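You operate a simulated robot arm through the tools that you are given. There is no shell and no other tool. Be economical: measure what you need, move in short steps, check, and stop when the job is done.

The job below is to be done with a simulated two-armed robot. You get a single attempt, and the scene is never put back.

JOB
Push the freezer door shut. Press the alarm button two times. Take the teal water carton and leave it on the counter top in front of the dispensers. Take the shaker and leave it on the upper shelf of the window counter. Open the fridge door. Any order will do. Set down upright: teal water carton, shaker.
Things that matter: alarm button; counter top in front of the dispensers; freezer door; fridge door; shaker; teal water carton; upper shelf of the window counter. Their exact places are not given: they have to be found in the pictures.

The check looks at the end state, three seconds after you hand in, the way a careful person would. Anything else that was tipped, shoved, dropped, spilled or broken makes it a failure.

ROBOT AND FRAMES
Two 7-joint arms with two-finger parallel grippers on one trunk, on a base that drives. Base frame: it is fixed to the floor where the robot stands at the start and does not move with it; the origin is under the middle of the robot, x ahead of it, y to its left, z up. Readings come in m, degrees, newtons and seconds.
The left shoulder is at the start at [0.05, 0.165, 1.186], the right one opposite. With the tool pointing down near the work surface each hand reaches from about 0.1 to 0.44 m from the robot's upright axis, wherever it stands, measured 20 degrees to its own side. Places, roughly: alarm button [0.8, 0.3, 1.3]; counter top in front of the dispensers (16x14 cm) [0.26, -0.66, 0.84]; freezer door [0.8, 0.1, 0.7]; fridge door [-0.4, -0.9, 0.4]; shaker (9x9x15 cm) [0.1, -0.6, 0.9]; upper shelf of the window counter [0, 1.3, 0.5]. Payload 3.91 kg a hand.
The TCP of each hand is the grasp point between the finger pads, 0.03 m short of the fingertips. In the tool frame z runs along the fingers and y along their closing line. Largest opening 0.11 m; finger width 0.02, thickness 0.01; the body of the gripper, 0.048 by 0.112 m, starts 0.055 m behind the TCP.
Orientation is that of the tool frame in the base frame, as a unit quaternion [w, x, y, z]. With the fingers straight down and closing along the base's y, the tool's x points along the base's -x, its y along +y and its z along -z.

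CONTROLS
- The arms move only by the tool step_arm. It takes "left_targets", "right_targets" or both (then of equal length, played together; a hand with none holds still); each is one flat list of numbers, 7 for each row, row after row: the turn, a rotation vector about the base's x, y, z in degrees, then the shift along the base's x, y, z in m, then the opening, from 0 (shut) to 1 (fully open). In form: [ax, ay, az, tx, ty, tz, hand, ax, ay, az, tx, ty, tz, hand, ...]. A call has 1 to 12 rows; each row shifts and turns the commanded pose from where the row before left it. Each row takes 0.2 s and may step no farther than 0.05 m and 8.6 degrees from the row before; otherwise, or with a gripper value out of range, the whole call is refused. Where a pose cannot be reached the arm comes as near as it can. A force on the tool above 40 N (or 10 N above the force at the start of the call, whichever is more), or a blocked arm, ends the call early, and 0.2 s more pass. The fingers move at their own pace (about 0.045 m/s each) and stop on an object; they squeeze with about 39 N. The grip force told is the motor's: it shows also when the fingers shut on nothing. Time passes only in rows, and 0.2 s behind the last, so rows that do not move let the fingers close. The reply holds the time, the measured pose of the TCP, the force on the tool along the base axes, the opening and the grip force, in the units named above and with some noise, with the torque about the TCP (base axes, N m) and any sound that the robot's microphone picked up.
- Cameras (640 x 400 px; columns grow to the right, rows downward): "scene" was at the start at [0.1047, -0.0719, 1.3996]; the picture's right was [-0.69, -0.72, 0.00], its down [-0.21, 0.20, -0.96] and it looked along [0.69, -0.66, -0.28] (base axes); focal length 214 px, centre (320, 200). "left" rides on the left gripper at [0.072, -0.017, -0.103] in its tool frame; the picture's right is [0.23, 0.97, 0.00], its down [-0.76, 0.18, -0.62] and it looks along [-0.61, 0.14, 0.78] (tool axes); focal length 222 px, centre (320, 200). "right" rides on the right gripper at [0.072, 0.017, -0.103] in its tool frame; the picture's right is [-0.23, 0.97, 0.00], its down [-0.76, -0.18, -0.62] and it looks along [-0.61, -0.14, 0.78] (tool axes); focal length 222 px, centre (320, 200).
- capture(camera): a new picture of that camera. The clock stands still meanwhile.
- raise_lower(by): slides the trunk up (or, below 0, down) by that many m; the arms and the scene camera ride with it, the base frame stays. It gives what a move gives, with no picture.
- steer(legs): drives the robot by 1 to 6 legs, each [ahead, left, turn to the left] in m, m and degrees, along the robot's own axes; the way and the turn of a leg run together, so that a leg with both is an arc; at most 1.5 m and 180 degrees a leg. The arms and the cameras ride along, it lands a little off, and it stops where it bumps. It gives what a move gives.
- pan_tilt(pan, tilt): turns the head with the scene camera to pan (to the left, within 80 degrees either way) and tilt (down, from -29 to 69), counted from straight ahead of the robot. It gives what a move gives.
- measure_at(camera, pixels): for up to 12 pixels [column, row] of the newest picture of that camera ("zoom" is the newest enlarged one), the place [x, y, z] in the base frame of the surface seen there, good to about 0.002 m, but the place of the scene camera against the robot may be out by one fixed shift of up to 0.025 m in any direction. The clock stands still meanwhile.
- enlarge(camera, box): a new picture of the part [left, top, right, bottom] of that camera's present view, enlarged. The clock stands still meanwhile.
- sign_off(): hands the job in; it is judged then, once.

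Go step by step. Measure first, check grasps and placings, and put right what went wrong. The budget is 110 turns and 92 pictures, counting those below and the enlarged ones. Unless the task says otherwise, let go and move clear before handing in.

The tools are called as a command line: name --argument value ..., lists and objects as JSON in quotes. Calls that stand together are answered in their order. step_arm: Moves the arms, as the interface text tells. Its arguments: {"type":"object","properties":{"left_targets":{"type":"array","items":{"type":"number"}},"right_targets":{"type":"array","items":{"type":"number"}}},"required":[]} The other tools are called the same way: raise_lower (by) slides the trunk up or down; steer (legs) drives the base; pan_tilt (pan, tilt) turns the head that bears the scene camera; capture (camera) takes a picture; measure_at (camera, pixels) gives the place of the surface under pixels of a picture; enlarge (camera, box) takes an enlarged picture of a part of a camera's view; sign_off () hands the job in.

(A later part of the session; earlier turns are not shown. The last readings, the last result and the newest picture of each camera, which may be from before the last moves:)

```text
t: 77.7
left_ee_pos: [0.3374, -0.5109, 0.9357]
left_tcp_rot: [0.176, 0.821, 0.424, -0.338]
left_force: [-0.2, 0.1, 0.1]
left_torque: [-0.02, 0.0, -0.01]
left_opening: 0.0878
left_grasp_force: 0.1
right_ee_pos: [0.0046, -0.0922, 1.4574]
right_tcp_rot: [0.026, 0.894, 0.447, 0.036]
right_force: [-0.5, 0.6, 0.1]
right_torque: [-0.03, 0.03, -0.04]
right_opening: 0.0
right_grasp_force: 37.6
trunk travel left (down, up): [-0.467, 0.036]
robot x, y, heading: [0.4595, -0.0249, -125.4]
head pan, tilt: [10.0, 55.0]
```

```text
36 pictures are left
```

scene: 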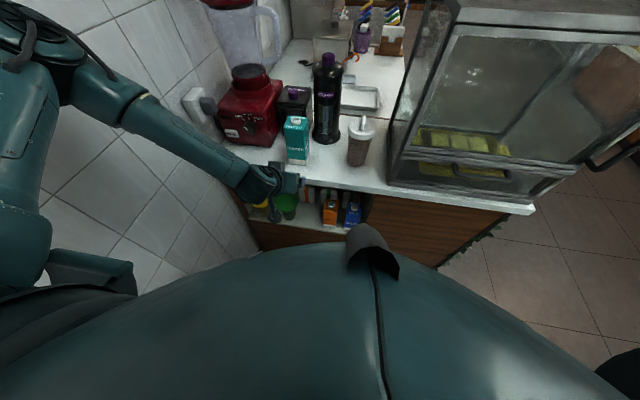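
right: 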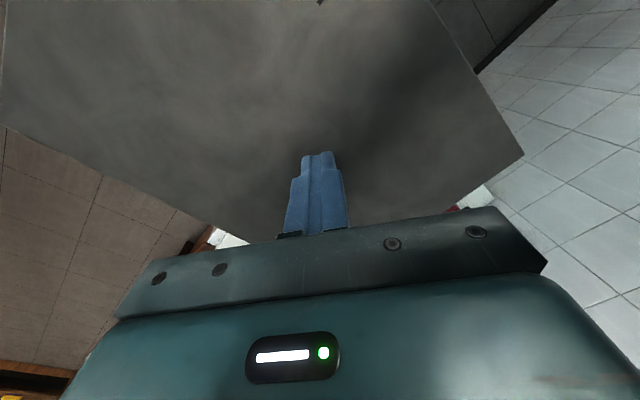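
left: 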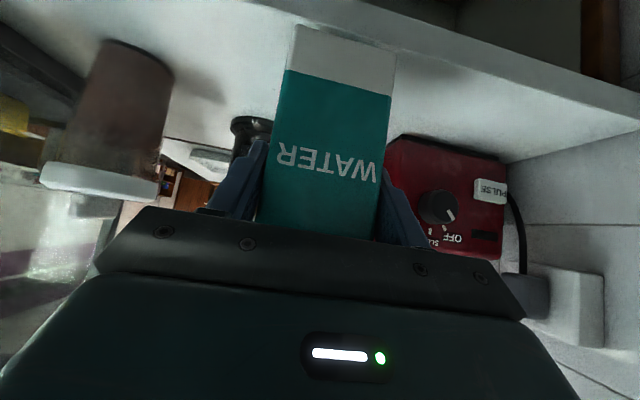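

The carton stands upright in front of the dispensers. Now the shaker: same hand and pose; I shift the base right 0.19, open fully, and look with the left camera.

steer --legs '[[0, -0.185, 0.4]]'

step_arm --left_targets '[0, 0, 0, 0, 0, 0, 1, 0, 0, 0, 0, 0, 0, 1]'

capture --camera "left"

capture --camera "scene"

```text
t: 79.3
left_ee_pos: [0.19, -0.4082, 0.9355]
left_tcp_rot: [0.179, 0.819, 0.429, -0.337]
left_force: [0.2, 0.2, -0.1]
left_torque: [-0.01, -0.04, 0.04]
left_opening: 0.088
left_grasp_force: 0.0
right_ee_pos: [-0.1457, 0.0088, 1.4594]
right_tcp_rot: [0.025, 0.892, 0.45, 0.037]
right_force: [-0.3, -0.8, 0.7]
right_torque: [-0.02, -0.03, -0.02]
right_opening: 0.0
right_grasp_force: 37.3
trunk travel left (down, up): [-0.467, 0.036]
robot x, y, heading: [0.3108, 0.0763, -124.8]
head pan, tilt: [10.0, 55.0]
```

```text
t: 79.9
left_ee_pos: [0.191, -0.4073, 0.9343]
left_tcp_rot: [0.178, 0.819, 0.428, -0.338]
left_force: [1.4, 0.1, -1.9]
left_torque: [0.02, -0.02, 0.01]
left_opening: 0.11
left_grasp_force: 0.2
right_ee_pos: [-0.1442, 0.0091, 1.4589]
right_tcp_rot: [0.026, 0.891, 0.452, 0.036]
right_force: [-0.5, -0.2, -0.4]
right_torque: [-0.02, 0.0, 0.02]
right_opening: 0.0003
right_grasp_force: 38.2
trunk travel left (down, up): [-0.467, 0.036]
robot x, y, heading: [0.312, 0.0775, -124.7]
head pan, tilt: [10.0, 55.0]
```

```text
35 pictures are left
```

left: 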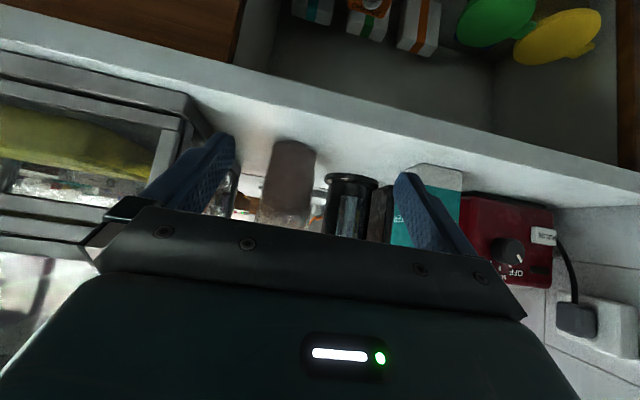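

```text
34 pictures are left
```

scene: 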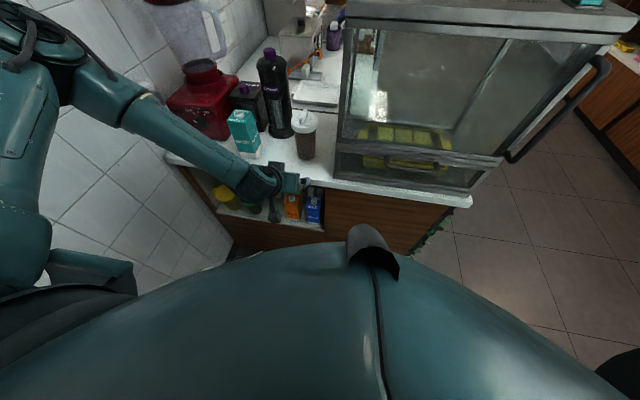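

The shaker cup is at (290,185) in the left picture between the fingers. I measure its sides and the cabinet's near edge.

measure_at --camera "left" --pixels '[[288, 150], [278, 150], [305, 152], [285, 195], [266, 195], [307, 195], [288, 143], [250, 160], [197, 120], [335, 185], [350, 225], [300, 222]]'

enlarge --camera "left" --box '[200, 110, 400, 235]'

```text
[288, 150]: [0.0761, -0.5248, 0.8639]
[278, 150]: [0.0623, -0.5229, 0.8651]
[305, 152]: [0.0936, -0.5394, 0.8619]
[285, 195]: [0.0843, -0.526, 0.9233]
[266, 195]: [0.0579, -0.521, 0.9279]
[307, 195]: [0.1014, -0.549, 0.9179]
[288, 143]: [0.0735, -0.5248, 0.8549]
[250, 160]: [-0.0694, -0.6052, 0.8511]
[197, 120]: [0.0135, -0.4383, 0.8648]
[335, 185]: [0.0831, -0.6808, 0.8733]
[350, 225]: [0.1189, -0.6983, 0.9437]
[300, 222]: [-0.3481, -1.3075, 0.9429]
```

```text
3.20 times, centred on (300, 172) of left
```

zoom: 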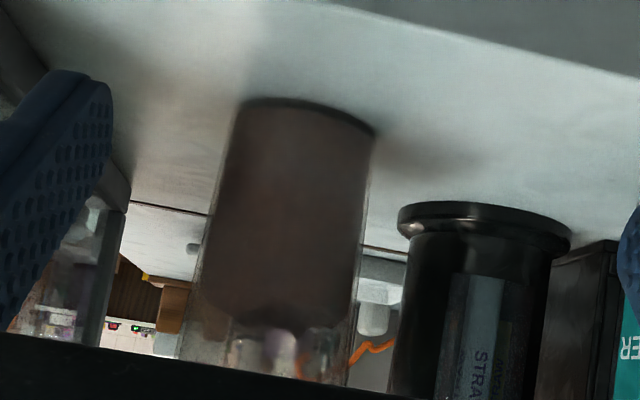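

The cup centre is about a=-0.419, r=0.371 with radius 3.5 cm and a wider lid. A flatter hand would fit better, so I raise the hand relative to the trunk, pitch it further and lower the trunk.

step_arm --left_targets '[0, 0, 0, 0, 0, 0.045, 1, 0, 0, 0, 0, 0, 0.045, 1, 0, 0, 0, 0, 0, 0.045, 1, 0, 0, 0, 0, 0, 0.045, 1, -6.57, 4.56, 0, 0, 0, 0.02, 1, -6.57, 4.56, 0, 0, 0, 0, 1, -6.57, 4.56, 0, 0, 0, 0, 1]'

raise_lower --by -0.24

capture --camera "left"

capture --camera "scene"

```text
t: 81.5
left_ee_pos: [0.1833, -0.3996, 1.1353]
left_tcp_rot: [0.25, 0.741, 0.383, -0.492]
left_force: [1.0, 0.8, -0.5]
left_torque: [-0.02, 0.02, 0.01]
left_opening: 0.1097
left_grasp_force: 0.1
left hand out of reach, approached as far as the arm can: row 7
right_ee_pos: [-0.1458, 0.0089, 1.4579]
right_tcp_rot: [0.026, 0.891, 0.451, 0.036]
right_force: [-0.4, 1.1, -0.5]
right_torque: [-0.04, -0.02, 0.02]
right_opening: 0.0002
right_grasp_force: 37.3
trunk travel left (down, up): [-0.467, 0.036]
robot x, y, heading: [0.314, 0.0799, -124.7]
head pan, tilt: [10.0, 55.0]
```

```text
t: 84.0
left_ee_pos: [0.1849, -0.4012, 0.895]
left_tcp_rot: [0.248, 0.742, 0.384, -0.49]
left_force: [-0.4, -0.2, -0.2]
left_torque: [0.0, -0.01, 0.0]
left_opening: 0.1101
left_grasp_force: 0.1
right_ee_pos: [-0.1449, 0.0082, 1.2187]
right_tcp_rot: [0.025, 0.892, 0.45, 0.037]
right_force: [0.0, 0.2, -0.2]
right_torque: [0.0, -0.01, -0.02]
right_opening: 0.0
right_grasp_force: 37.7
trunk travel left (down, up): [-0.227, 0.276]
robot x, y, heading: [0.3099, 0.0806, -124.8]
head pan, tilt: [10.0, 55.0]
```

```text
32 pictures are left
```

left: 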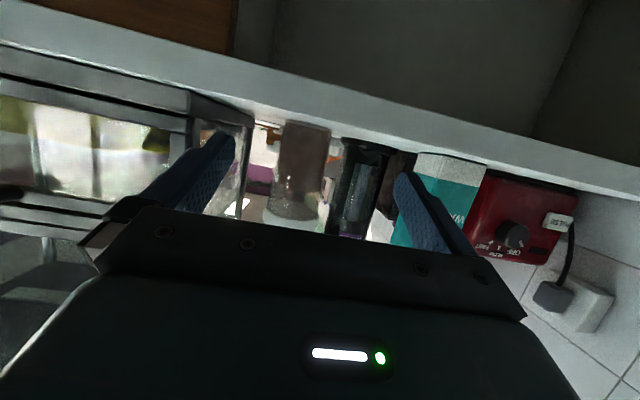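

```text
31 pictures are left
```

scene: 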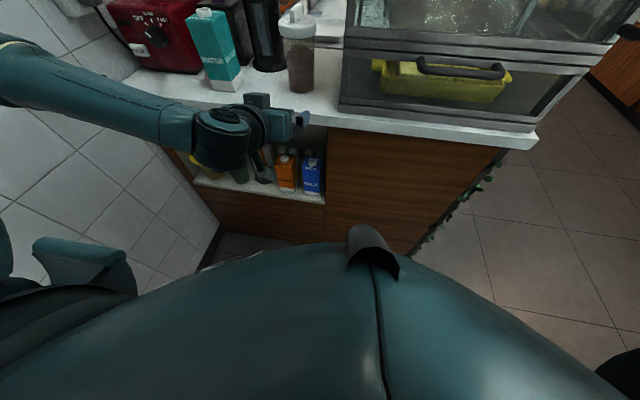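

The hand is now 67° pitched. I raise it 2.5 cm, nudge it 1 cm right and extend it 6 cm forward.

step_arm --left_targets '[0, 0, 0, -0.0082, 0.0057, 0.025, 1, 0, 0, 0, -0.0172, -0.0246, 0, 1, 0, 0, 0, -0.0172, -0.0246, 0, 1]'

```text
t: 84.8
left_ee_pos: [0.1401, -0.4433, 0.919]
left_tcp_rot: [0.249, 0.741, 0.384, -0.491]
left_force: [-0.2, -0.2, 0.2]
left_torque: [0.02, 0.03, 0.0]
left_opening: 0.1098
left_grasp_force: 0.0
right_ee_pos: [-0.1454, 0.0084, 1.2179]
right_tcp_rot: [0.025, 0.892, 0.451, 0.037]
right_force: [0.0, -0.4, -0.1]
right_torque: [-0.03, 0.01, -0.03]
right_opening: 0.0
right_grasp_force: 38.1
trunk travel left (down, up): [-0.227, 0.276]
robot x, y, heading: [0.3129, 0.0808, -124.8]
head pan, tilt: [10.0, 55.0]
```

TCP is at a=-0.283, r=0.3685, in line with the cup. I drive ahead 7 cm and look.

steer --legs '[[0.07, 0, 0]]'

capture --camera "left"

capture --camera "scene"

```text
t: 85.8
left_ee_pos: [0.1013, -0.5005, 0.9193]
left_tcp_rot: [0.249, 0.741, 0.384, -0.49]
left_force: [0.0, 0.4, -0.7]
left_torque: [0.02, 0.03, 0.0]
left_opening: 0.1096
left_grasp_force: 0.0
right_ee_pos: [-0.1854, -0.0484, 1.217]
right_tcp_rot: [0.026, 0.891, 0.451, 0.036]
right_force: [-0.1, -0.4, -0.2]
right_torque: [0.05, 0.0, -0.02]
right_opening: 0.0
right_grasp_force: 37.6
trunk travel left (down, up): [-0.227, 0.276]
robot x, y, heading: [0.2715, 0.021, -124.6]
head pan, tilt: [10.0, 55.0]
```

```text
30 pictures are left
```

left: 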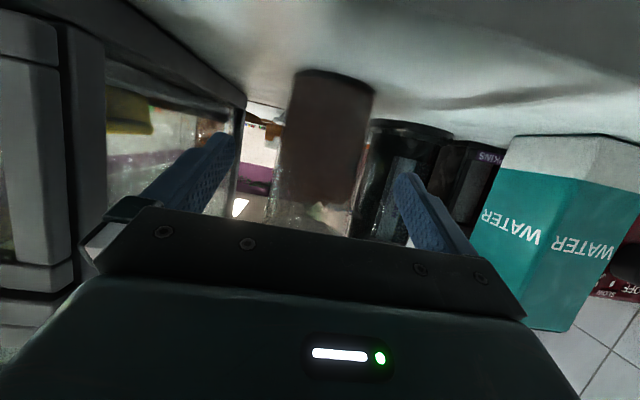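

```text
29 pictures are left
```

scene: 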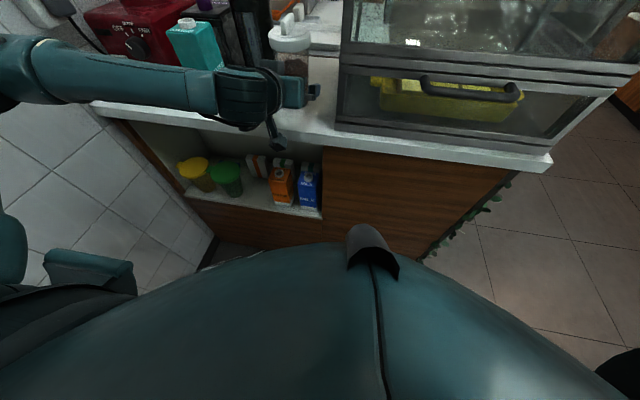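

I check the forearm's gap to the carton (around (195,65) in the scene picture) before the last 5 cm.

measure_at --camera "scene" --pixels '[[200, 72], [180, 70], [195, 60], [205, 40], [160, 70], [250, 78], [275, 140], [290, 85], [250, 110], [300, 60]]'

measure_at --camera "left" --pixels '[[335, 110], [300, 110], [368, 110], [320, 170], [285, 180], [355, 180], [515, 150], [310, 205]]'

```text
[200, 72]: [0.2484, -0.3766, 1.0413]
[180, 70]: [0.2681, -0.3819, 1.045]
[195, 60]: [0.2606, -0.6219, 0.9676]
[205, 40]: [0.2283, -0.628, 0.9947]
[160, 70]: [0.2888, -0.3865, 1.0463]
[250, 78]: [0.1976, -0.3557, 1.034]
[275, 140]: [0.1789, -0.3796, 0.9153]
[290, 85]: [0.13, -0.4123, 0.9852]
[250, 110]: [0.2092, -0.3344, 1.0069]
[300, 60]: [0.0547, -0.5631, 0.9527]
```

```text
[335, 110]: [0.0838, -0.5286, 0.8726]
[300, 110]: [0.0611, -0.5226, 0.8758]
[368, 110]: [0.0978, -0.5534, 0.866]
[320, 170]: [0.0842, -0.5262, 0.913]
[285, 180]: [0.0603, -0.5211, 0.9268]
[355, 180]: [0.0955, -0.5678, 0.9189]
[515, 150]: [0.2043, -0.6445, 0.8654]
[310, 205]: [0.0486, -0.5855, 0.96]
```

Forearm is at a≈-0.17, well clear. I drive the last 5.3 cm so the cup lies between the pads.

steer --legs '[[0.053, 0, 0]]'

capture --camera "left"

```text
t: 86.7
left_ee_pos: [0.0714, -0.5432, 0.9203]
left_tcp_rot: [0.249, 0.742, 0.385, -0.49]
left_force: [-0.7, 1.2, -0.2]
left_torque: [0.05, 0.0, -0.01]
left_opening: 0.1098
left_grasp_force: 0.0
right_ee_pos: [-0.2147, -0.0922, 1.2177]
right_tcp_rot: [0.026, 0.892, 0.451, 0.036]
right_force: [1.0, -0.2, 0.3]
right_torque: [0.02, -0.03, 0.0]
right_opening: 0.0001
right_grasp_force: 37.9
trunk travel left (down, up): [-0.227, 0.276]
robot x, y, heading: [0.2411, -0.0204, -124.8]
head pan, tilt: [10.0, 55.0]
```

```text
28 pictures are left
```

left: 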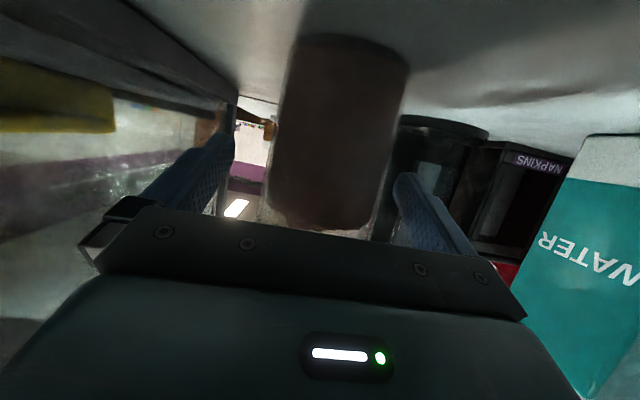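

The cup is between the fingers. I close and lift by 4 cm.

step_arm --left_targets '[0, 0, 0, 0, 0, 0, 0.4, 0, 0, 0, 0, 0, 0, 0.4, 0, 0, 0, 0, 0, 0, 0.4, 0, 0, 0, 0, 0, 0, 0.4, 0, 0, 0, 0, 0, 0, 0.4]'

raise_lower --by 0.06

capture --camera "left"

```text
t: 87.9
left_ee_pos: [0.0713, -0.5442, 0.9208]
left_tcp_rot: [0.249, 0.742, 0.384, -0.49]
left_force: [-0.1, -1.3, 0.5]
left_torque: [-0.04, -0.02, 0.04]
left_opening: 0.0708
left_grasp_force: 39.4
right_ee_pos: [-0.2146, -0.092, 1.2191]
right_tcp_rot: [0.026, 0.892, 0.45, 0.036]
right_force: [0.5, -1.0, -0.5]
right_torque: [0.04, -0.02, 0.0]
right_opening: 0.0
right_grasp_force: 37.6
trunk travel left (down, up): [-0.227, 0.276]
robot x, y, heading: [0.2412, -0.0182, -124.7]
head pan, tilt: [10.0, 55.0]
```

```text
t: 88.9
left_ee_pos: [0.071, -0.544, 0.9799]
left_tcp_rot: [0.249, 0.742, 0.385, -0.49]
left_force: [-0.5, 0.3, -3.8]
left_torque: [0.0, -0.04, -0.01]
left_opening: 0.0705
left_grasp_force: 39.1
right_ee_pos: [-0.2151, -0.0927, 1.2791]
right_tcp_rot: [0.025, 0.892, 0.451, 0.036]
right_force: [0.7, -0.3, 0.1]
right_torque: [-0.02, 0.0, -0.01]
right_opening: 0.0
right_grasp_force: 37.6
trunk travel left (down, up): [-0.287, 0.216]
robot x, y, heading: [0.2412, -0.0208, -124.7]
head pan, tilt: [10.0, 55.0]
```

```text
27 pictures are left
```

left: 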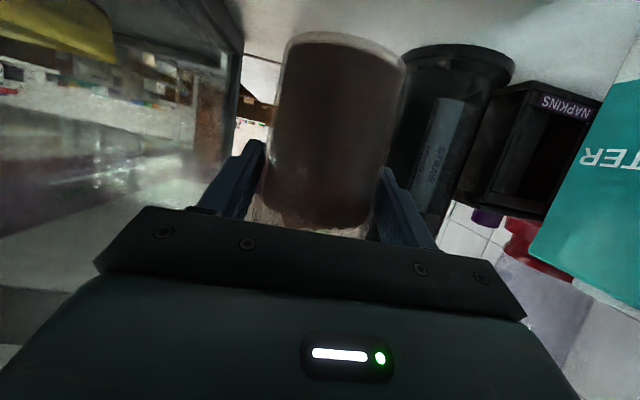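

The shaker is held (opening 7.05 cm; base 7 cm below TCP). I back away from the counter 0.18 and slide right 0.5 to get clear of the freezer, then look to the right.

steer --legs '[[-0.18, 0, 0], [0, -0.45, 0]]'

pan_tilt --pan -75 --tilt 30

capture --camera "scene"

```text
t: 92.8
left_ee_pos: [-0.199, -0.1333, 0.9796]
left_tcp_rot: [0.249, 0.742, 0.384, -0.49]
left_force: [0.0, -0.7, -3.4]
left_torque: [0.04, -0.03, 0.02]
left_opening: 0.0707
left_grasp_force: 38.9
right_ee_pos: [-0.4852, 0.3196, 1.2781]
right_tcp_rot: [0.025, 0.891, 0.451, 0.036]
right_force: [-0.5, -0.9, -0.1]
right_torque: [-0.02, -0.02, 0.02]
right_opening: 0.0
right_grasp_force: 37.6
trunk travel left (down, up): [-0.287, 0.216]
robot x, y, heading: [-0.0301, 0.3895, -124.7]
head pan, tilt: [10.0, 55.0]
```

```text
t: 94.4
left_ee_pos: [-0.1985, -0.133, 0.9786]
left_tcp_rot: [0.249, 0.741, 0.385, -0.49]
left_force: [0.0, 0.4, -3.0]
left_torque: [0.03, -0.07, -0.04]
left_opening: 0.0706
left_grasp_force: 39.3
right_ee_pos: [-0.487, 0.3201, 1.2773]
right_tcp_rot: [0.029, 0.891, 0.451, 0.037]
right_force: [-0.9, -0.5, 0.1]
right_torque: [0.02, 0.0, 0.0]
right_opening: 0.0
right_grasp_force: 37.2
trunk travel left (down, up): [-0.287, 0.216]
robot x, y, heading: [-0.0263, 0.3875, -125.0]
head pan, tilt: [-75.0, 30.0]
```

```text
26 pictures are left
```

scene: 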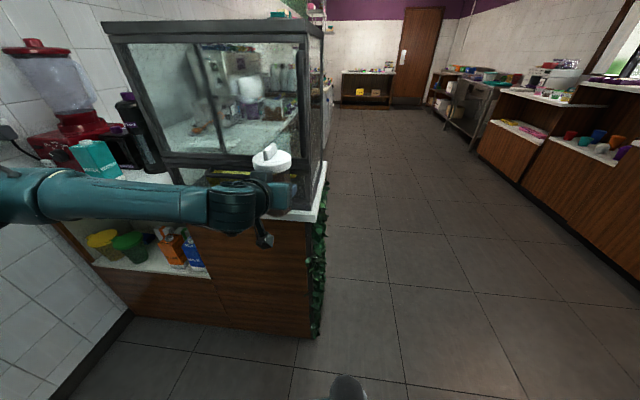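

The head is again held by the right arm, but the surroundings look free. I turn right 60° and look.

steer --legs '[[0, 0, -70]]'

pan_tilt --pan -20 --tilt 30

capture --camera "scene"

```text
t: 95.5
left_ee_pos: [-0.2383, -0.1146, 0.9775]
left_tcp_rot: [0.228, 0.758, 0.358, -0.496]
left_force: [8.7, 5.2, -2.3]
left_torque: [-0.32, 0.62, 0.05]
left_opening: 0.0704
left_grasp_force: 39.1
right_ee_pos: [-0.491, 0.3665, 1.2766]
right_tcp_rot: [0.038, 0.912, 0.407, 0.037]
right_force: [0.6, -0.7, 0.4]
right_torque: [0.0, -0.01, -0.02]
right_opening: 0.0
right_grasp_force: 37.8
trunk travel left (down, up): [-0.287, 0.216]
robot x, y, heading: [-0.0277, 0.3893, -130.3]
head pan, tilt: [-75.0, 30.0]
stopped in leg 1: the force on the tool passed its limit (the readings are from after the stop); the commanded pose is now the measured one
```

```text
t: 96.8
left_ee_pos: [-0.2387, -0.1169, 0.9742]
left_tcp_rot: [0.227, 0.758, 0.358, -0.495]
left_force: [16.8, 9.8, -7.3]
left_torque: [-0.48, 0.87, 0.06]
left_opening: 0.0705
left_grasp_force: 38.6
right_ee_pos: [-0.4912, 0.365, 1.2775]
right_tcp_rot: [0.035, 0.912, 0.407, 0.038]
right_force: [0.4, -0.4, -0.1]
right_torque: [-0.04, 0.01, -0.02]
right_opening: 0.0001
right_grasp_force: 37.8
trunk travel left (down, up): [-0.287, 0.216]
robot x, y, heading: [-0.0255, 0.3907, -129.9]
head pan, tilt: [-20.0, 30.0]
```

```text
25 pictures are left
```

scene: 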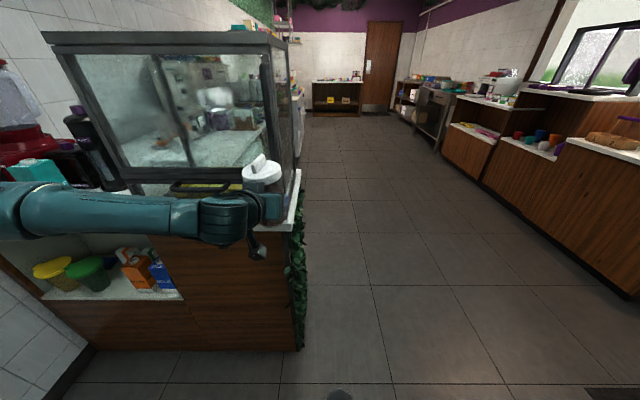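

The held shaker touched the display cabinet's protruding handle (force 17 N). I turn back 5° and back away from it.

steer --legs '[[0, 0, 5], [-0.2, 0, 0]]'

capture --camera "left"

capture --camera "scene"

```text
t: 98.8
left_ee_pos: [-0.0848, 0.0286, 0.9764]
left_tcp_rot: [0.248, 0.742, 0.389, -0.487]
left_force: [0.2, -0.5, -3.1]
left_torque: [0.03, -0.01, 0.01]
left_opening: 0.0702
left_grasp_force: 39.0
right_ee_pos: [-0.3767, 0.4869, 1.277]
right_tcp_rot: [0.036, 0.894, 0.446, 0.04]
right_force: [-0.2, 1.1, 0.4]
right_torque: [0.0, -0.02, -0.03]
right_opening: 0.0
right_grasp_force: 38.2
trunk travel left (down, up): [-0.287, 0.216]
robot x, y, heading: [0.0852, 0.549, -125.2]
head pan, tilt: [-20.0, 30.0]
```

```text
24 pictures are left
```

left: 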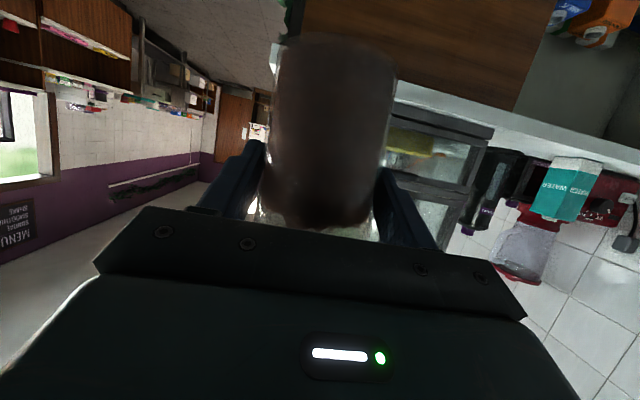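

```text
23 pictures are left
```

scene: 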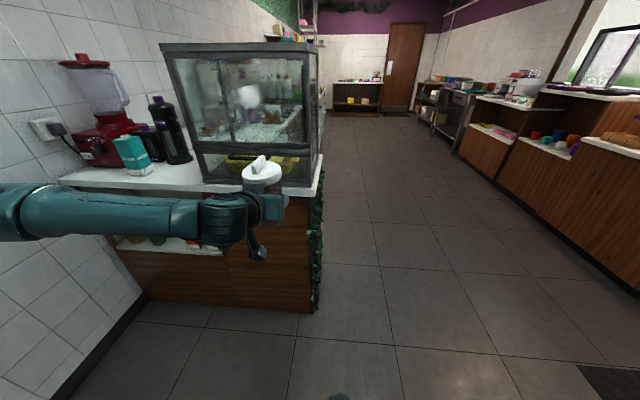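

The shaker is still held upright and the carton stands. I slide right, turn right 90° in open space, and look.

steer --legs '[[0, -0.25, 0], [0, 0, -80]]'

pan_tilt --pan -30 --tilt 30

capture --camera "scene"

```text
t: 104.1
left_ee_pos: [-0.664, 0.7716, 0.9767]
left_tcp_rot: [-0.122, 0.819, -0.179, -0.531]
left_force: [0.4, -0.7, -3.1]
left_torque: [-0.02, -0.02, 0.04]
left_opening: 0.0703
left_grasp_force: 38.6
right_ee_pos: [-0.263, 1.139, 1.2756]
right_tcp_rot: [0.054, 0.97, -0.235, 0.008]
right_force: [-0.4, 0.4, 0.4]
right_torque: [0.0, 0.0, 0.01]
right_opening: 0.0
right_grasp_force: 37.7
trunk travel left (down, up): [-0.287, 0.216]
robot x, y, heading: [-0.1236, 0.694, 155.0]
head pan, tilt: [-20.0, 30.0]
```

```text
t: 104.8
left_ee_pos: [-0.6634, 0.7714, 0.9758]
left_tcp_rot: [-0.122, 0.819, -0.179, -0.532]
left_force: [-0.6, -1.1, -2.8]
left_torque: [-0.03, -0.04, 0.0]
left_opening: 0.0704
left_grasp_force: 39.2
right_ee_pos: [-0.2608, 1.1405, 1.2738]
right_tcp_rot: [0.057, 0.97, -0.236, 0.007]
right_force: [0.2, 0.4, -0.8]
right_torque: [-0.02, 0.0, 0.02]
right_opening: 0.0
right_grasp_force: 37.3
trunk travel left (down, up): [-0.287, 0.216]
robot x, y, heading: [-0.119, 0.6924, 154.8]
head pan, tilt: [-30.0, 30.0]
```

```text
22 pictures are left
```

scene: 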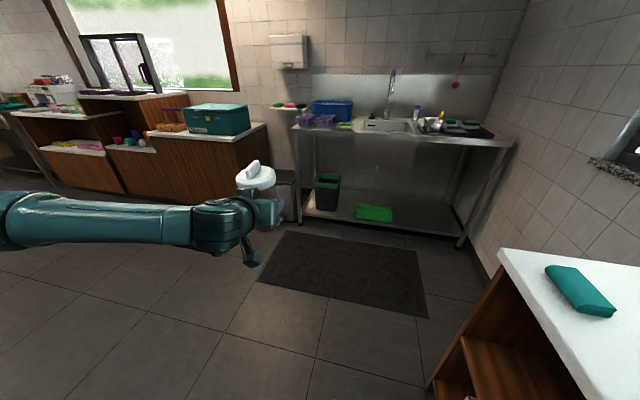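

Open floor ahead; the window counter is at the right. I measure its top edge and shelf.

measure_at --camera "scene" --pixels '[[500, 255], [598, 395], [540, 320], [480, 360], [500, 370], [435, 390], [540, 390], [580, 290]]'

```text
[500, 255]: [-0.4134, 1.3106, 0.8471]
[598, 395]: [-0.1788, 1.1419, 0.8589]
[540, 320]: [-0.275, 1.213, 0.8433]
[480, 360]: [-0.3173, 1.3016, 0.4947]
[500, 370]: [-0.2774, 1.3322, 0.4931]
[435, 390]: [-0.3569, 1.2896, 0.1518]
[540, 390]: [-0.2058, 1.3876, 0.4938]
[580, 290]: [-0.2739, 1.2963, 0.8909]
```

The upper shelf is at z≈0.48 (bias-corrected) with its front edge at a≈0.85; top board underside well above. I lower the trunk fully here in open space and test how low the hand can go while keeping its pitch.

raise_lower --by -0.28

step_arm --left_targets '[0, 0, 0, 0, 0, -0.03, 0.4, 0, 0, 0, 0, 0, -0.03, 0.4, 0, 0, 0, 0, 0, -0.03, 0.4, 0, 0, 0, 0, 0, -0.03, 0.4]'

```text
t: 107.6
left_ee_pos: [-0.6643, 0.7709, 0.695]
left_tcp_rot: [-0.121, 0.819, -0.179, -0.531]
left_force: [-0.2, 0.3, -3.1]
left_torque: [0.02, -0.05, 0.01]
left_opening: 0.0706
left_grasp_force: 38.7
right_ee_pos: [-0.2606, 1.1408, 0.9956]
right_tcp_rot: [0.057, 0.97, -0.235, 0.007]
right_force: [-0.2, 0.3, 0.3]
right_torque: [0.01, 0.0, -0.01]
right_opening: 0.0
right_grasp_force: 37.2
trunk travel left (down, up): [-0.007, 0.496]
robot x, y, heading: [-0.1189, 0.6957, 155.2]
head pan, tilt: [-30.0, 30.0]
```

```text
t: 108.6
left_ee_pos: [-0.6497, 0.7793, 0.6006]
left_tcp_rot: [-0.115, 0.823, -0.176, -0.528]
left_force: [0.1, -0.5, -3.5]
left_torque: [-0.03, -0.02, -0.02]
left_opening: 0.0702
left_grasp_force: 38.9
left hand out of reach, approached as far as the arm can: row 3, 4
right_ee_pos: [-0.2619, 1.14, 0.9938]
right_tcp_rot: [0.058, 0.97, -0.236, 0.008]
right_force: [0.4, -0.7, -0.2]
right_torque: [0.01, 0.02, 0.0]
right_opening: 0.0
right_grasp_force: 37.4
trunk travel left (down, up): [-0.007, 0.496]
robot x, y, heading: [-0.1198, 0.6942, 154.7]
head pan, tilt: [-30.0, 30.0]
```

The hand reached z=0.60 with pitch 65°. I try going further down while moving outward to the left.

step_arm --left_targets '[0, 0, 0, -0.0128, -0.0271, -0.015, 0.4, 0, 0, 0, -0.0128, -0.0271, -0.02, 0.4, 0, 0, 0, -0.0128, -0.0271, -0.02, 0.4]'

```text
t: 109.4
left_ee_pos: [-0.6548, 0.7802, 0.6083]
left_tcp_rot: [-0.118, 0.821, -0.177, -0.529]
left_force: [0.1, -0.4, -3.0]
left_torque: [-0.01, 0.0, 0.0]
left_opening: 0.07
left_grasp_force: 39.6
left hand out of reach, approached as far as the arm can: row 1, 2, 3
right_ee_pos: [-0.2625, 1.1406, 0.995]
right_tcp_rot: [0.057, 0.97, -0.235, 0.007]
right_force: [0.5, 0.5, -0.1]
right_torque: [0.03, 0.0, 0.04]
right_opening: 0.0
right_grasp_force: 38.0
trunk travel left (down, up): [-0.007, 0.496]
robot x, y, heading: [-0.116, 0.6951, 155.0]
head pan, tilt: [-30.0, 30.0]
```

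Outward does not help; I try inward and slightly back.

step_arm --left_targets '[0, 0, 0, 0.0213, 0.0181, -0.01, 0.4, 0, 0, 0, 0.0213, 0.0181, -0.015, 0.4, 0, 0, 0, 0.0213, 0.0181, -0.02, 0.4, 0, 0, 0, 0.0, 0.0, -0.02, 0.4]'

```text
t: 110.4
left_ee_pos: [-0.5915, 0.8345, 0.5433]
left_tcp_rot: [-0.122, 0.818, -0.179, -0.532]
left_force: [-0.3, -0.3, -3.2]
left_torque: [-0.02, -0.01, 0.04]
left_opening: 0.0701
left_grasp_force: 39.5
right_ee_pos: [-0.2616, 1.1392, 0.9953]
right_tcp_rot: [0.057, 0.97, -0.236, 0.006]
right_force: [0.5, 0.1, 0.3]
right_torque: [0.01, 0.0, -0.02]
right_opening: 0.0
right_grasp_force: 37.9
trunk travel left (down, up): [-0.007, 0.496]
robot x, y, heading: [-0.1213, 0.6914, 155.0]
head pan, tilt: [-30.0, 30.0]
```

That works: z=0.543 at full pitch, hand 0.49 ahead and 0.07 left. I raise the trunk 5 cm, drive clear, and turn to face the window counter (heading 55°).

raise_lower --by 0.05

steer --legs '[[0.2, 0.3, 0], [0, 0, -100]]'

pan_tilt --pan 15 --tilt 35

capture --camera "scene"

capture --camera "left"

```text
t: 111.4
left_ee_pos: [-0.5927, 0.8339, 0.5922]
left_tcp_rot: [-0.122, 0.819, -0.179, -0.532]
left_force: [-0.2, -0.5, -4.0]
left_torque: [0.01, -0.07, -0.02]
left_opening: 0.0701
left_grasp_force: 39.4
right_ee_pos: [-0.2605, 1.1412, 1.0452]
right_tcp_rot: [0.058, 0.97, -0.235, 0.007]
right_force: [-1.1, -0.2, -0.5]
right_torque: [0.01, 0.0, 0.02]
right_opening: 0.0
right_grasp_force: 37.8
trunk travel left (down, up): [-0.057, 0.446]
robot x, y, heading: [-0.1204, 0.6964, 154.9]
head pan, tilt: [-30.0, 30.0]
```

```text
t: 117.9
left_ee_pos: [-0.2158, 0.9521, 0.5923]
left_tcp_rot: [0.485, -0.394, 0.74, 0.252]
left_force: [-0.8, -0.2, -2.7]
left_torque: [-0.05, 0.03, 0.01]
left_opening: 0.0703
left_grasp_force: 39.4
right_ee_pos: [0.0334, 0.5776, 1.0453]
right_tcp_rot: [-0.042, -0.448, 0.892, 0.04]
right_force: [0.7, -0.8, -0.3]
right_torque: [-0.03, -0.01, 0.01]
right_opening: 0.0
right_grasp_force: 37.8
trunk travel left (down, up): [-0.057, 0.446]
robot x, y, heading: [-0.4301, 0.509, 55.6]
head pan, tilt: [-30.0, 30.0]
```

```text
t: 119.0
left_ee_pos: [-0.2156, 0.9533, 0.5928]
left_tcp_rot: [0.484, -0.394, 0.74, 0.252]
left_force: [0.5, 0.3, -3.7]
left_torque: [-0.02, 0.03, 0.02]
left_opening: 0.0702
left_grasp_force: 38.9
right_ee_pos: [0.0346, 0.5772, 1.0467]
right_tcp_rot: [-0.043, -0.449, 0.891, 0.04]
right_force: [0.4, -0.1, -0.7]
right_torque: [-0.02, -0.01, -0.01]
right_opening: 0.0001
right_grasp_force: 37.7
trunk travel left (down, up): [-0.057, 0.446]
robot x, y, heading: [-0.4312, 0.51, 55.7]
head pan, tilt: [15.0, 35.0]
```

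```text
21 pictures are left
```

scene: 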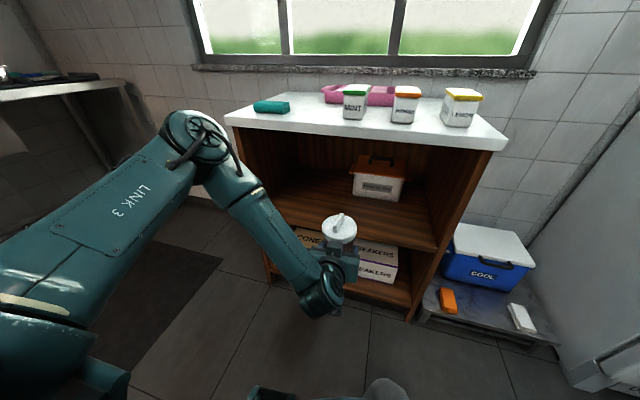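

```text
20 pictures are left
```

left: 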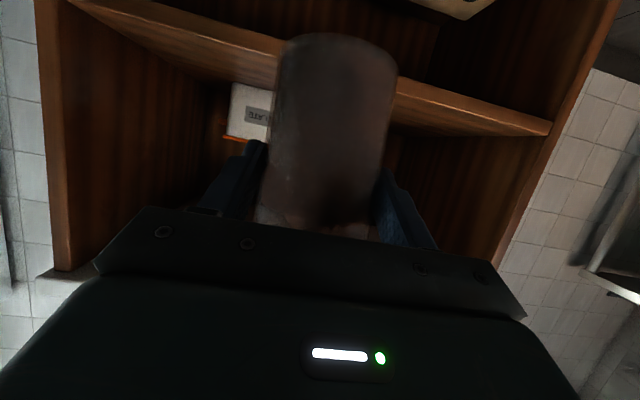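

The upper shelf is empty except a white box with orange lid at (378,180). I measure the shelf, box and side panels.

measure_at --camera "scene" --pixels '[[320, 215], [300, 205], [360, 197], [400, 200], [430, 246], [285, 200], [262, 165], [350, 135], [375, 165], [440, 220], [380, 225]]'

measure_at --camera "left" --pixels '[[200, 40], [500, 122], [240, 60], [430, 105], [245, 110], [265, 70], [220, 70], [60, 200], [500, 230], [450, 100], [400, 85]]'

```text
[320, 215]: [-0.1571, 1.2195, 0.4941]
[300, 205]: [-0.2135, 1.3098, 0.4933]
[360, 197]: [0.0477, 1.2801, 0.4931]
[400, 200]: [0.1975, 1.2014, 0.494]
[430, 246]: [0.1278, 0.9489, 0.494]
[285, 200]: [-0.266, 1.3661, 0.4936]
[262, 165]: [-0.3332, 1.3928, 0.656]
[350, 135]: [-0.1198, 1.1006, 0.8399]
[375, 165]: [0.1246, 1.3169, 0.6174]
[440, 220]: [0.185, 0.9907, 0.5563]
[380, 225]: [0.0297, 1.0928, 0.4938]
```

```text
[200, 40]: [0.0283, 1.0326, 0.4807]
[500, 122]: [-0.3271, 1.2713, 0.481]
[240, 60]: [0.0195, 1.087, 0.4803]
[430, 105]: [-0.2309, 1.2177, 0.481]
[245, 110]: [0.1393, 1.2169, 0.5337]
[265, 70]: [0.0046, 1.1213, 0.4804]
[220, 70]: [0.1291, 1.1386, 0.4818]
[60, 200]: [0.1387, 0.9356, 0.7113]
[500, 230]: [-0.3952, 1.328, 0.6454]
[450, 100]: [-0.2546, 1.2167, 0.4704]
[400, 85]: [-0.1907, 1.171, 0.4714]
```

Shelf z is 0.481, front edge a≈0.85, box at a≈1.08. I check the elbow's location, since it must not hit the counter front when I drive in.

measure_at --camera "scene" --pixels '[[195, 120], [225, 135], [240, 180], [255, 200], [280, 240], [180, 150], [215, 175], [320, 285]]'

```text
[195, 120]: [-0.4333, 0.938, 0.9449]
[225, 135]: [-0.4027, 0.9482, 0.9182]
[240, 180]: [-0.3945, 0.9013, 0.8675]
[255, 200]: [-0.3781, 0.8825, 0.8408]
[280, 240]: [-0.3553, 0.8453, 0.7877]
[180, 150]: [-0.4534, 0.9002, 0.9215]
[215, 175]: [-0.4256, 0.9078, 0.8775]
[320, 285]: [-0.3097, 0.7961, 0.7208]
```

The elbow would reach the counter front when I go straight in, so I yaw the robot left 25° to make the elbow lag, shift right, and then approach partially.

steer --legs '[[0, 0, 25], [-0.071, -0.152, 0], [0.16, -0.074, 0]]'

capture --camera "scene"

capture --camera "left"

```text
t: 122.8
left_ee_pos: [-0.1788, 1.0547, 0.5942]
left_tcp_rot: [0.419, -0.543, 0.639, 0.349]
left_force: [0.1, 0.4, -2.6]
left_torque: [-0.06, 0.0, 0.01]
left_opening: 0.0702
left_grasp_force: 38.7
right_ee_pos: [0.2037, 0.8182, 1.0462]
right_tcp_rot: [-0.049, -0.629, 0.775, 0.03]
right_force: [0.2, -0.1, 0.3]
right_torque: [0.02, -0.01, 0.03]
right_opening: 0.0
right_grasp_force: 38.3
trunk travel left (down, up): [-0.057, 0.446]
robot x, y, heading: [-0.1903, 0.5612, 80.2]
head pan, tilt: [15.0, 35.0]
```

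```text
19 pictures are left
```

scene: 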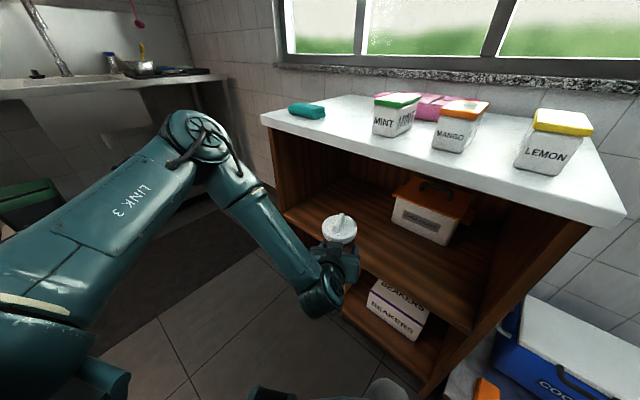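

```text
18 pictures are left
```

left: 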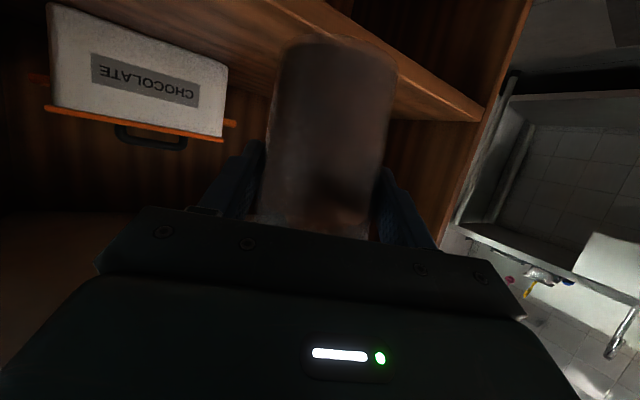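

TCP is at a=0.763, r=-0.750 with the shaker 4 cm above shelf level. I measure the chocolate box corner and elbow before going in.

measure_at --camera "left" --pixels '[[215, 130], [218, 80], [60, 100], [420, 90], [470, 115]]'

measure_at --camera "scene" --pixels '[[225, 135], [195, 120], [240, 170], [410, 215], [450, 235], [330, 150]]'

```text
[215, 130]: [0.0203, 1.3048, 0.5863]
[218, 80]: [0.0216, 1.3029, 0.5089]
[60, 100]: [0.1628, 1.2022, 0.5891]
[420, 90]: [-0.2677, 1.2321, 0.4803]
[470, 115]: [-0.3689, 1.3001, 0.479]
```

```text
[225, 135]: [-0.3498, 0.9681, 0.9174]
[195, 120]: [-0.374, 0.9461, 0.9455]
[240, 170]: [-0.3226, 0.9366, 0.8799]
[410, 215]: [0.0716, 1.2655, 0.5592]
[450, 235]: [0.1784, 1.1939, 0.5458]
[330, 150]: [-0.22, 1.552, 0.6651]
```

Box front is at a=1.08 and the elbow at ≈0.60; a further 0.155 is safe for both and puts the shaker 4–5 cm inside the shelf edge.

steer --legs '[[0.14, -0.066, 0]]'

capture --camera "scene"

raise_lower --by -0.03

```text
t: 124.2
left_ee_pos: [-0.0914, 1.1818, 0.5927]
left_tcp_rot: [0.42, -0.542, 0.639, 0.349]
left_force: [0.3, 0.6, -3.5]
left_torque: [-0.02, 0.0, 0.0]
left_opening: 0.0701
left_grasp_force: 38.7
right_ee_pos: [0.2935, 0.9437, 1.0465]
right_tcp_rot: [-0.049, -0.629, 0.775, 0.03]
right_force: [-0.1, 0.8, -0.6]
right_torque: [0.04, 0.02, -0.03]
right_opening: 0.0
right_grasp_force: 37.8
trunk travel left (down, up): [-0.057, 0.446]
robot x, y, heading: [-0.0994, 0.6859, 80.1]
head pan, tilt: [15.0, 35.0]
```

```text
17 pictures are left
```

scene: 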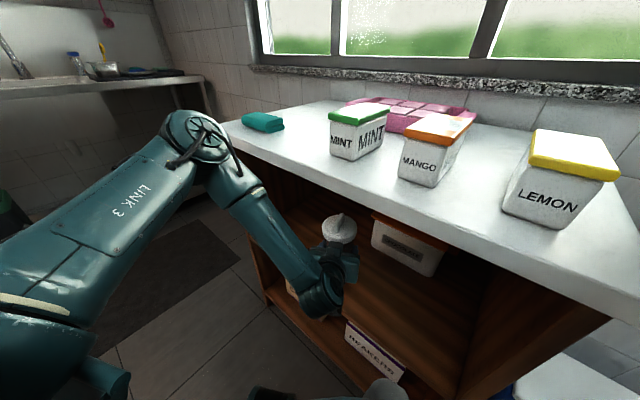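

```text
t: 125.0
left_ee_pos: [-0.0896, 1.1799, 0.5634]
left_tcp_rot: [0.419, -0.543, 0.639, 0.349]
left_force: [-0.5, -0.6, -3.9]
left_torque: [-0.02, 0.02, -0.01]
left_opening: 0.07
left_grasp_force: 38.7
right_ee_pos: [0.2933, 0.9448, 1.0144]
right_tcp_rot: [-0.05, -0.629, 0.776, 0.029]
right_force: [-0.3, -0.9, -0.5]
right_torque: [-0.04, -0.02, -0.01]
right_opening: 0.0
right_grasp_force: 37.9
trunk travel left (down, up): [-0.027, 0.476]
robot x, y, heading: [-0.0961, 0.6913, 80.0]
head pan, tilt: [15.0, 35.0]
```

TCP z=0.563, about 1.2 cm above contact. I lower 0.9 cm more and check the force.

raise_lower --by -0.009

capture --camera "left"

measure_at --camera "left" --pixels '[[335, 50], [300, 48], [380, 60], [335, 35], [420, 60]]'

```text
t: 125.5
left_ee_pos: [-0.0902, 1.1812, 0.5543]
left_tcp_rot: [0.418, -0.544, 0.638, 0.35]
left_force: [-0.2, 0.7, -3.5]
left_torque: [-0.05, 0.0, 0.03]
left_opening: 0.0701
left_grasp_force: 38.8
right_ee_pos: [0.293, 0.9446, 1.0066]
right_tcp_rot: [-0.05, -0.629, 0.775, 0.029]
right_force: [-0.2, 0.6, 0.2]
right_torque: [0.0, 0.0, 0.0]
right_opening: 0.0
right_grasp_force: 37.6
trunk travel left (down, up): [-0.018, 0.485]
robot x, y, heading: [-0.1001, 0.6923, 80.1]
head pan, tilt: [15.0, 35.0]
```

```text
16 pictures are left
```

left: 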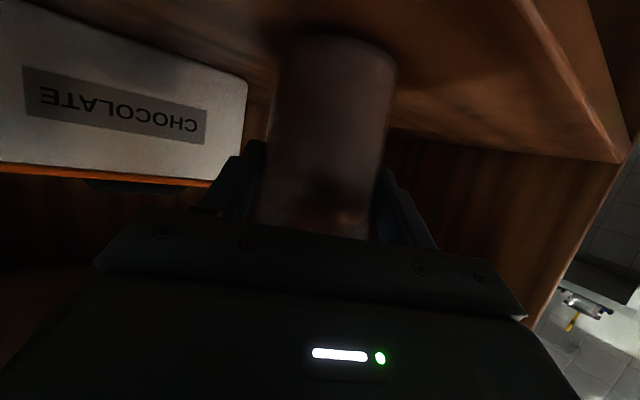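

```text
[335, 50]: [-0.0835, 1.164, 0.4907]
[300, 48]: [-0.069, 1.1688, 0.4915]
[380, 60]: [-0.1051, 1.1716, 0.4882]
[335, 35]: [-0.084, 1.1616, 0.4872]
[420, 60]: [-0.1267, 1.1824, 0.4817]
```

A few mm remain (base edge about 0.485 vs shelf 0.481). I lower in 2 mm steps until contact.

raise_lower --by -0.004

```text
t: 126.1
left_ee_pos: [-0.0894, 1.1815, 0.5508]
left_tcp_rot: [0.42, -0.542, 0.638, 0.35]
left_force: [-0.7, -1.4, 3.1]
left_torque: [-0.15, 0.18, -0.01]
left_opening: 0.07
left_grasp_force: 38.9
right_ee_pos: [0.293, 0.9439, 1.0035]
right_tcp_rot: [-0.05, -0.629, 0.776, 0.029]
right_force: [-0.5, -0.4, -0.6]
right_torque: [-0.02, -0.02, 0.02]
right_opening: 0.0
right_grasp_force: 37.5
trunk travel left (down, up): [-0.014, 0.489]
robot x, y, heading: [-0.0989, 0.6883, 80.3]
head pan, tilt: [15.0, 35.0]
```

Contact: force changed to +3 N. I open the hand and drive straight back along the fingers.

step_arm --left_targets '[0, 0, 0, 0, 0, 0, 1, 0, 0, 0, 0, 0, 0, 1, 0, 0, 0, 0, 0, 0, 1, 0, 0, 0, 0, 0, 0, 1]'

steer --legs '[[-0.3, 0, 0]]'

capture --camera "scene"

capture --camera "left"

```text
t: 127.1
left_ee_pos: [-0.09, 1.1808, 0.5508]
left_tcp_rot: [0.419, -0.543, 0.639, 0.349]
left_force: [0.9, 0.3, -0.2]
left_torque: [0.0, 0.02, 0.03]
left_opening: 0.11
left_grasp_force: 0.1
right_ee_pos: [0.2938, 0.9438, 1.0025]
right_tcp_rot: [-0.05, -0.628, 0.776, 0.029]
right_force: [-1.0, 0.6, -0.9]
right_torque: [-0.02, 0.0, 0.03]
right_opening: 0.0
right_grasp_force: 38.0
trunk travel left (down, up): [-0.014, 0.489]
robot x, y, heading: [-0.1018, 0.6923, 80.0]
head pan, tilt: [15.0, 35.0]
```

```text
t: 129.1
left_ee_pos: [-0.141, 0.8873, 0.5506]
left_tcp_rot: [0.42, -0.543, 0.638, 0.349]
left_force: [-0.6, 0.3, 0.3]
left_torque: [-0.03, -0.02, -0.01]
left_opening: 0.1096
left_grasp_force: 0.1
right_ee_pos: [0.2428, 0.6492, 1.0034]
right_tcp_rot: [-0.05, -0.628, 0.776, 0.029]
right_force: [0.1, -0.5, 0.6]
right_torque: [0.0, -0.03, 0.03]
right_opening: 0.0002
right_grasp_force: 37.9
trunk travel left (down, up): [-0.014, 0.489]
robot x, y, heading: [-0.1524, 0.3953, 80.5]
head pan, tilt: [15.0, 35.0]
```

```text
15 pictures are left
```

scene: 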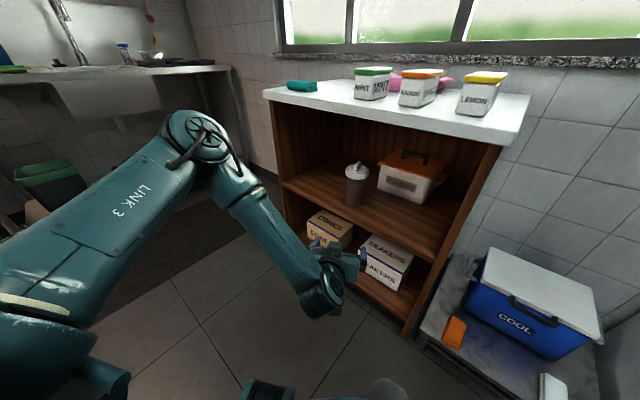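

```text
14 pictures are left
```

left: 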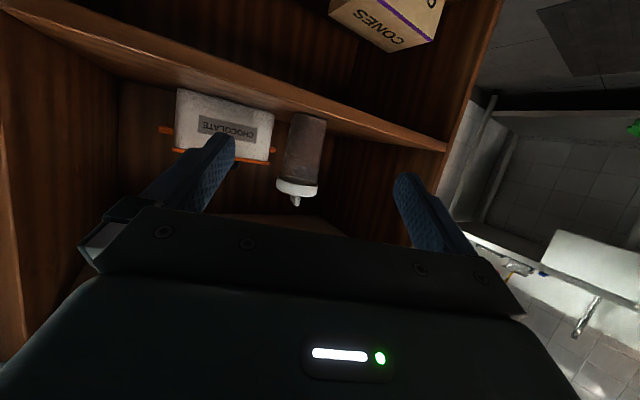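

The shaker stands upright on the upper shelf. Now the fridge door: I raise the trunk, turn left to face down the corridor and look.

raise_lower --by 0.35

steer --legs '[[0, 0, 155], [0, -0.15, 0]]'

pan_tilt --pan 5 --tilt 32

capture --camera "scene"

```text
t: 132.5
left_ee_pos: [-0.1407, 0.886, 0.9009]
left_tcp_rot: [0.419, -0.543, 0.638, 0.349]
left_force: [-0.8, 0.0, 1.2]
left_torque: [0.02, -0.01, -0.01]
left_opening: 0.11
left_grasp_force: 0.0
right_ee_pos: [0.2431, 0.6507, 1.3521]
right_tcp_rot: [-0.049, -0.629, 0.775, 0.029]
right_force: [-0.1, -0.3, 0.6]
right_torque: [0.0, -0.01, 0.0]
right_opening: 0.0001
right_grasp_force: 37.4
trunk travel left (down, up): [-0.364, 0.139]
robot x, y, heading: [-0.1486, 0.3921, 80.3]
head pan, tilt: [15.0, 35.0]
```

```text
t: 140.2
left_ee_pos: [-0.4955, 0.0458, 0.901]
left_tcp_rot: [0.247, 0.744, 0.386, -0.486]
left_force: [0.2, 0.8, -0.3]
left_torque: [0.0, -0.02, 0.0]
left_opening: 0.11
left_grasp_force: 0.1
right_ee_pos: [-0.7354, 0.4254, 1.352]
right_tcp_rot: [0.041, 0.896, 0.44, 0.042]
right_force: [-0.2, 0.2, 0.1]
right_torque: [-0.05, -0.02, 0.0]
right_opening: 0.0
right_grasp_force: 37.5
trunk travel left (down, up): [-0.364, 0.139]
robot x, y, heading: [-0.2689, 0.4838, -125.8]
head pan, tilt: [15.0, 35.0]
```

```text
t: 141.0
left_ee_pos: [-0.4937, 0.0433, 0.9014]
left_tcp_rot: [0.246, 0.744, 0.386, -0.486]
left_force: [-0.7, 0.7, 0.4]
left_torque: [0.0, -0.02, 0.0]
left_opening: 0.1102
left_grasp_force: 0.1
right_ee_pos: [-0.7346, 0.4253, 1.3515]
right_tcp_rot: [0.04, 0.897, 0.439, 0.041]
right_force: [-0.4, 0.8, 0.5]
right_torque: [0.03, -0.01, -0.04]
right_opening: 0.0001
right_grasp_force: 38.2
trunk travel left (down, up): [-0.364, 0.139]
robot x, y, heading: [-0.2729, 0.4847, -125.6]
head pan, tilt: [5.0, 32.0]
```

```text
13 pictures are left
```

scene: 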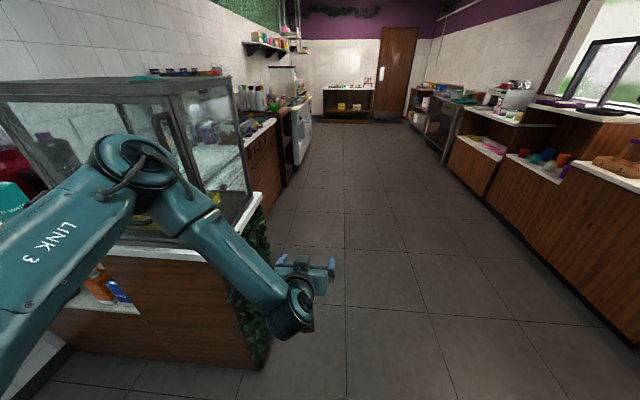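

A white appliance stands along the counter at (300,135), and a wooden front at (265,165). I measure to find the fridge near (-0.4,-0.9).

measure_at --camera "scene" --pixels '[[302, 135], [295, 150], [265, 165], [282, 160], [262, 200], [262, 340], [245, 145], [290, 105], [305, 110], [250, 230], [275, 185]]'

enlarge --camera "scene" --box '[210, 80, 350, 240]'

```text
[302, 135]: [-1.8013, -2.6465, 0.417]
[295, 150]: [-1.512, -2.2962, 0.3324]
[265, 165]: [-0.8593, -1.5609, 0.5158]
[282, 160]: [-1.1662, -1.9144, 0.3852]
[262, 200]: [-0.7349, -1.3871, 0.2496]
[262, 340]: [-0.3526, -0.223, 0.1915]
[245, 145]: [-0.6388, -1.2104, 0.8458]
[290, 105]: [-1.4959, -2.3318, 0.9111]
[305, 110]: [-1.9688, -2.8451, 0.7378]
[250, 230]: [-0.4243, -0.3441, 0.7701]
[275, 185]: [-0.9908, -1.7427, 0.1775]
```

```text
2.50 times, centred on (280, 160) of scene
```

zoom: 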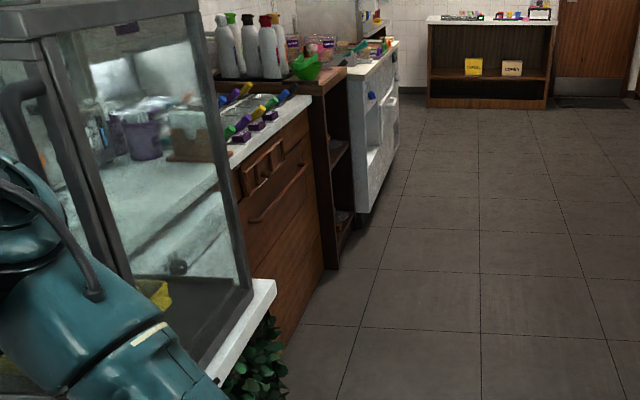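

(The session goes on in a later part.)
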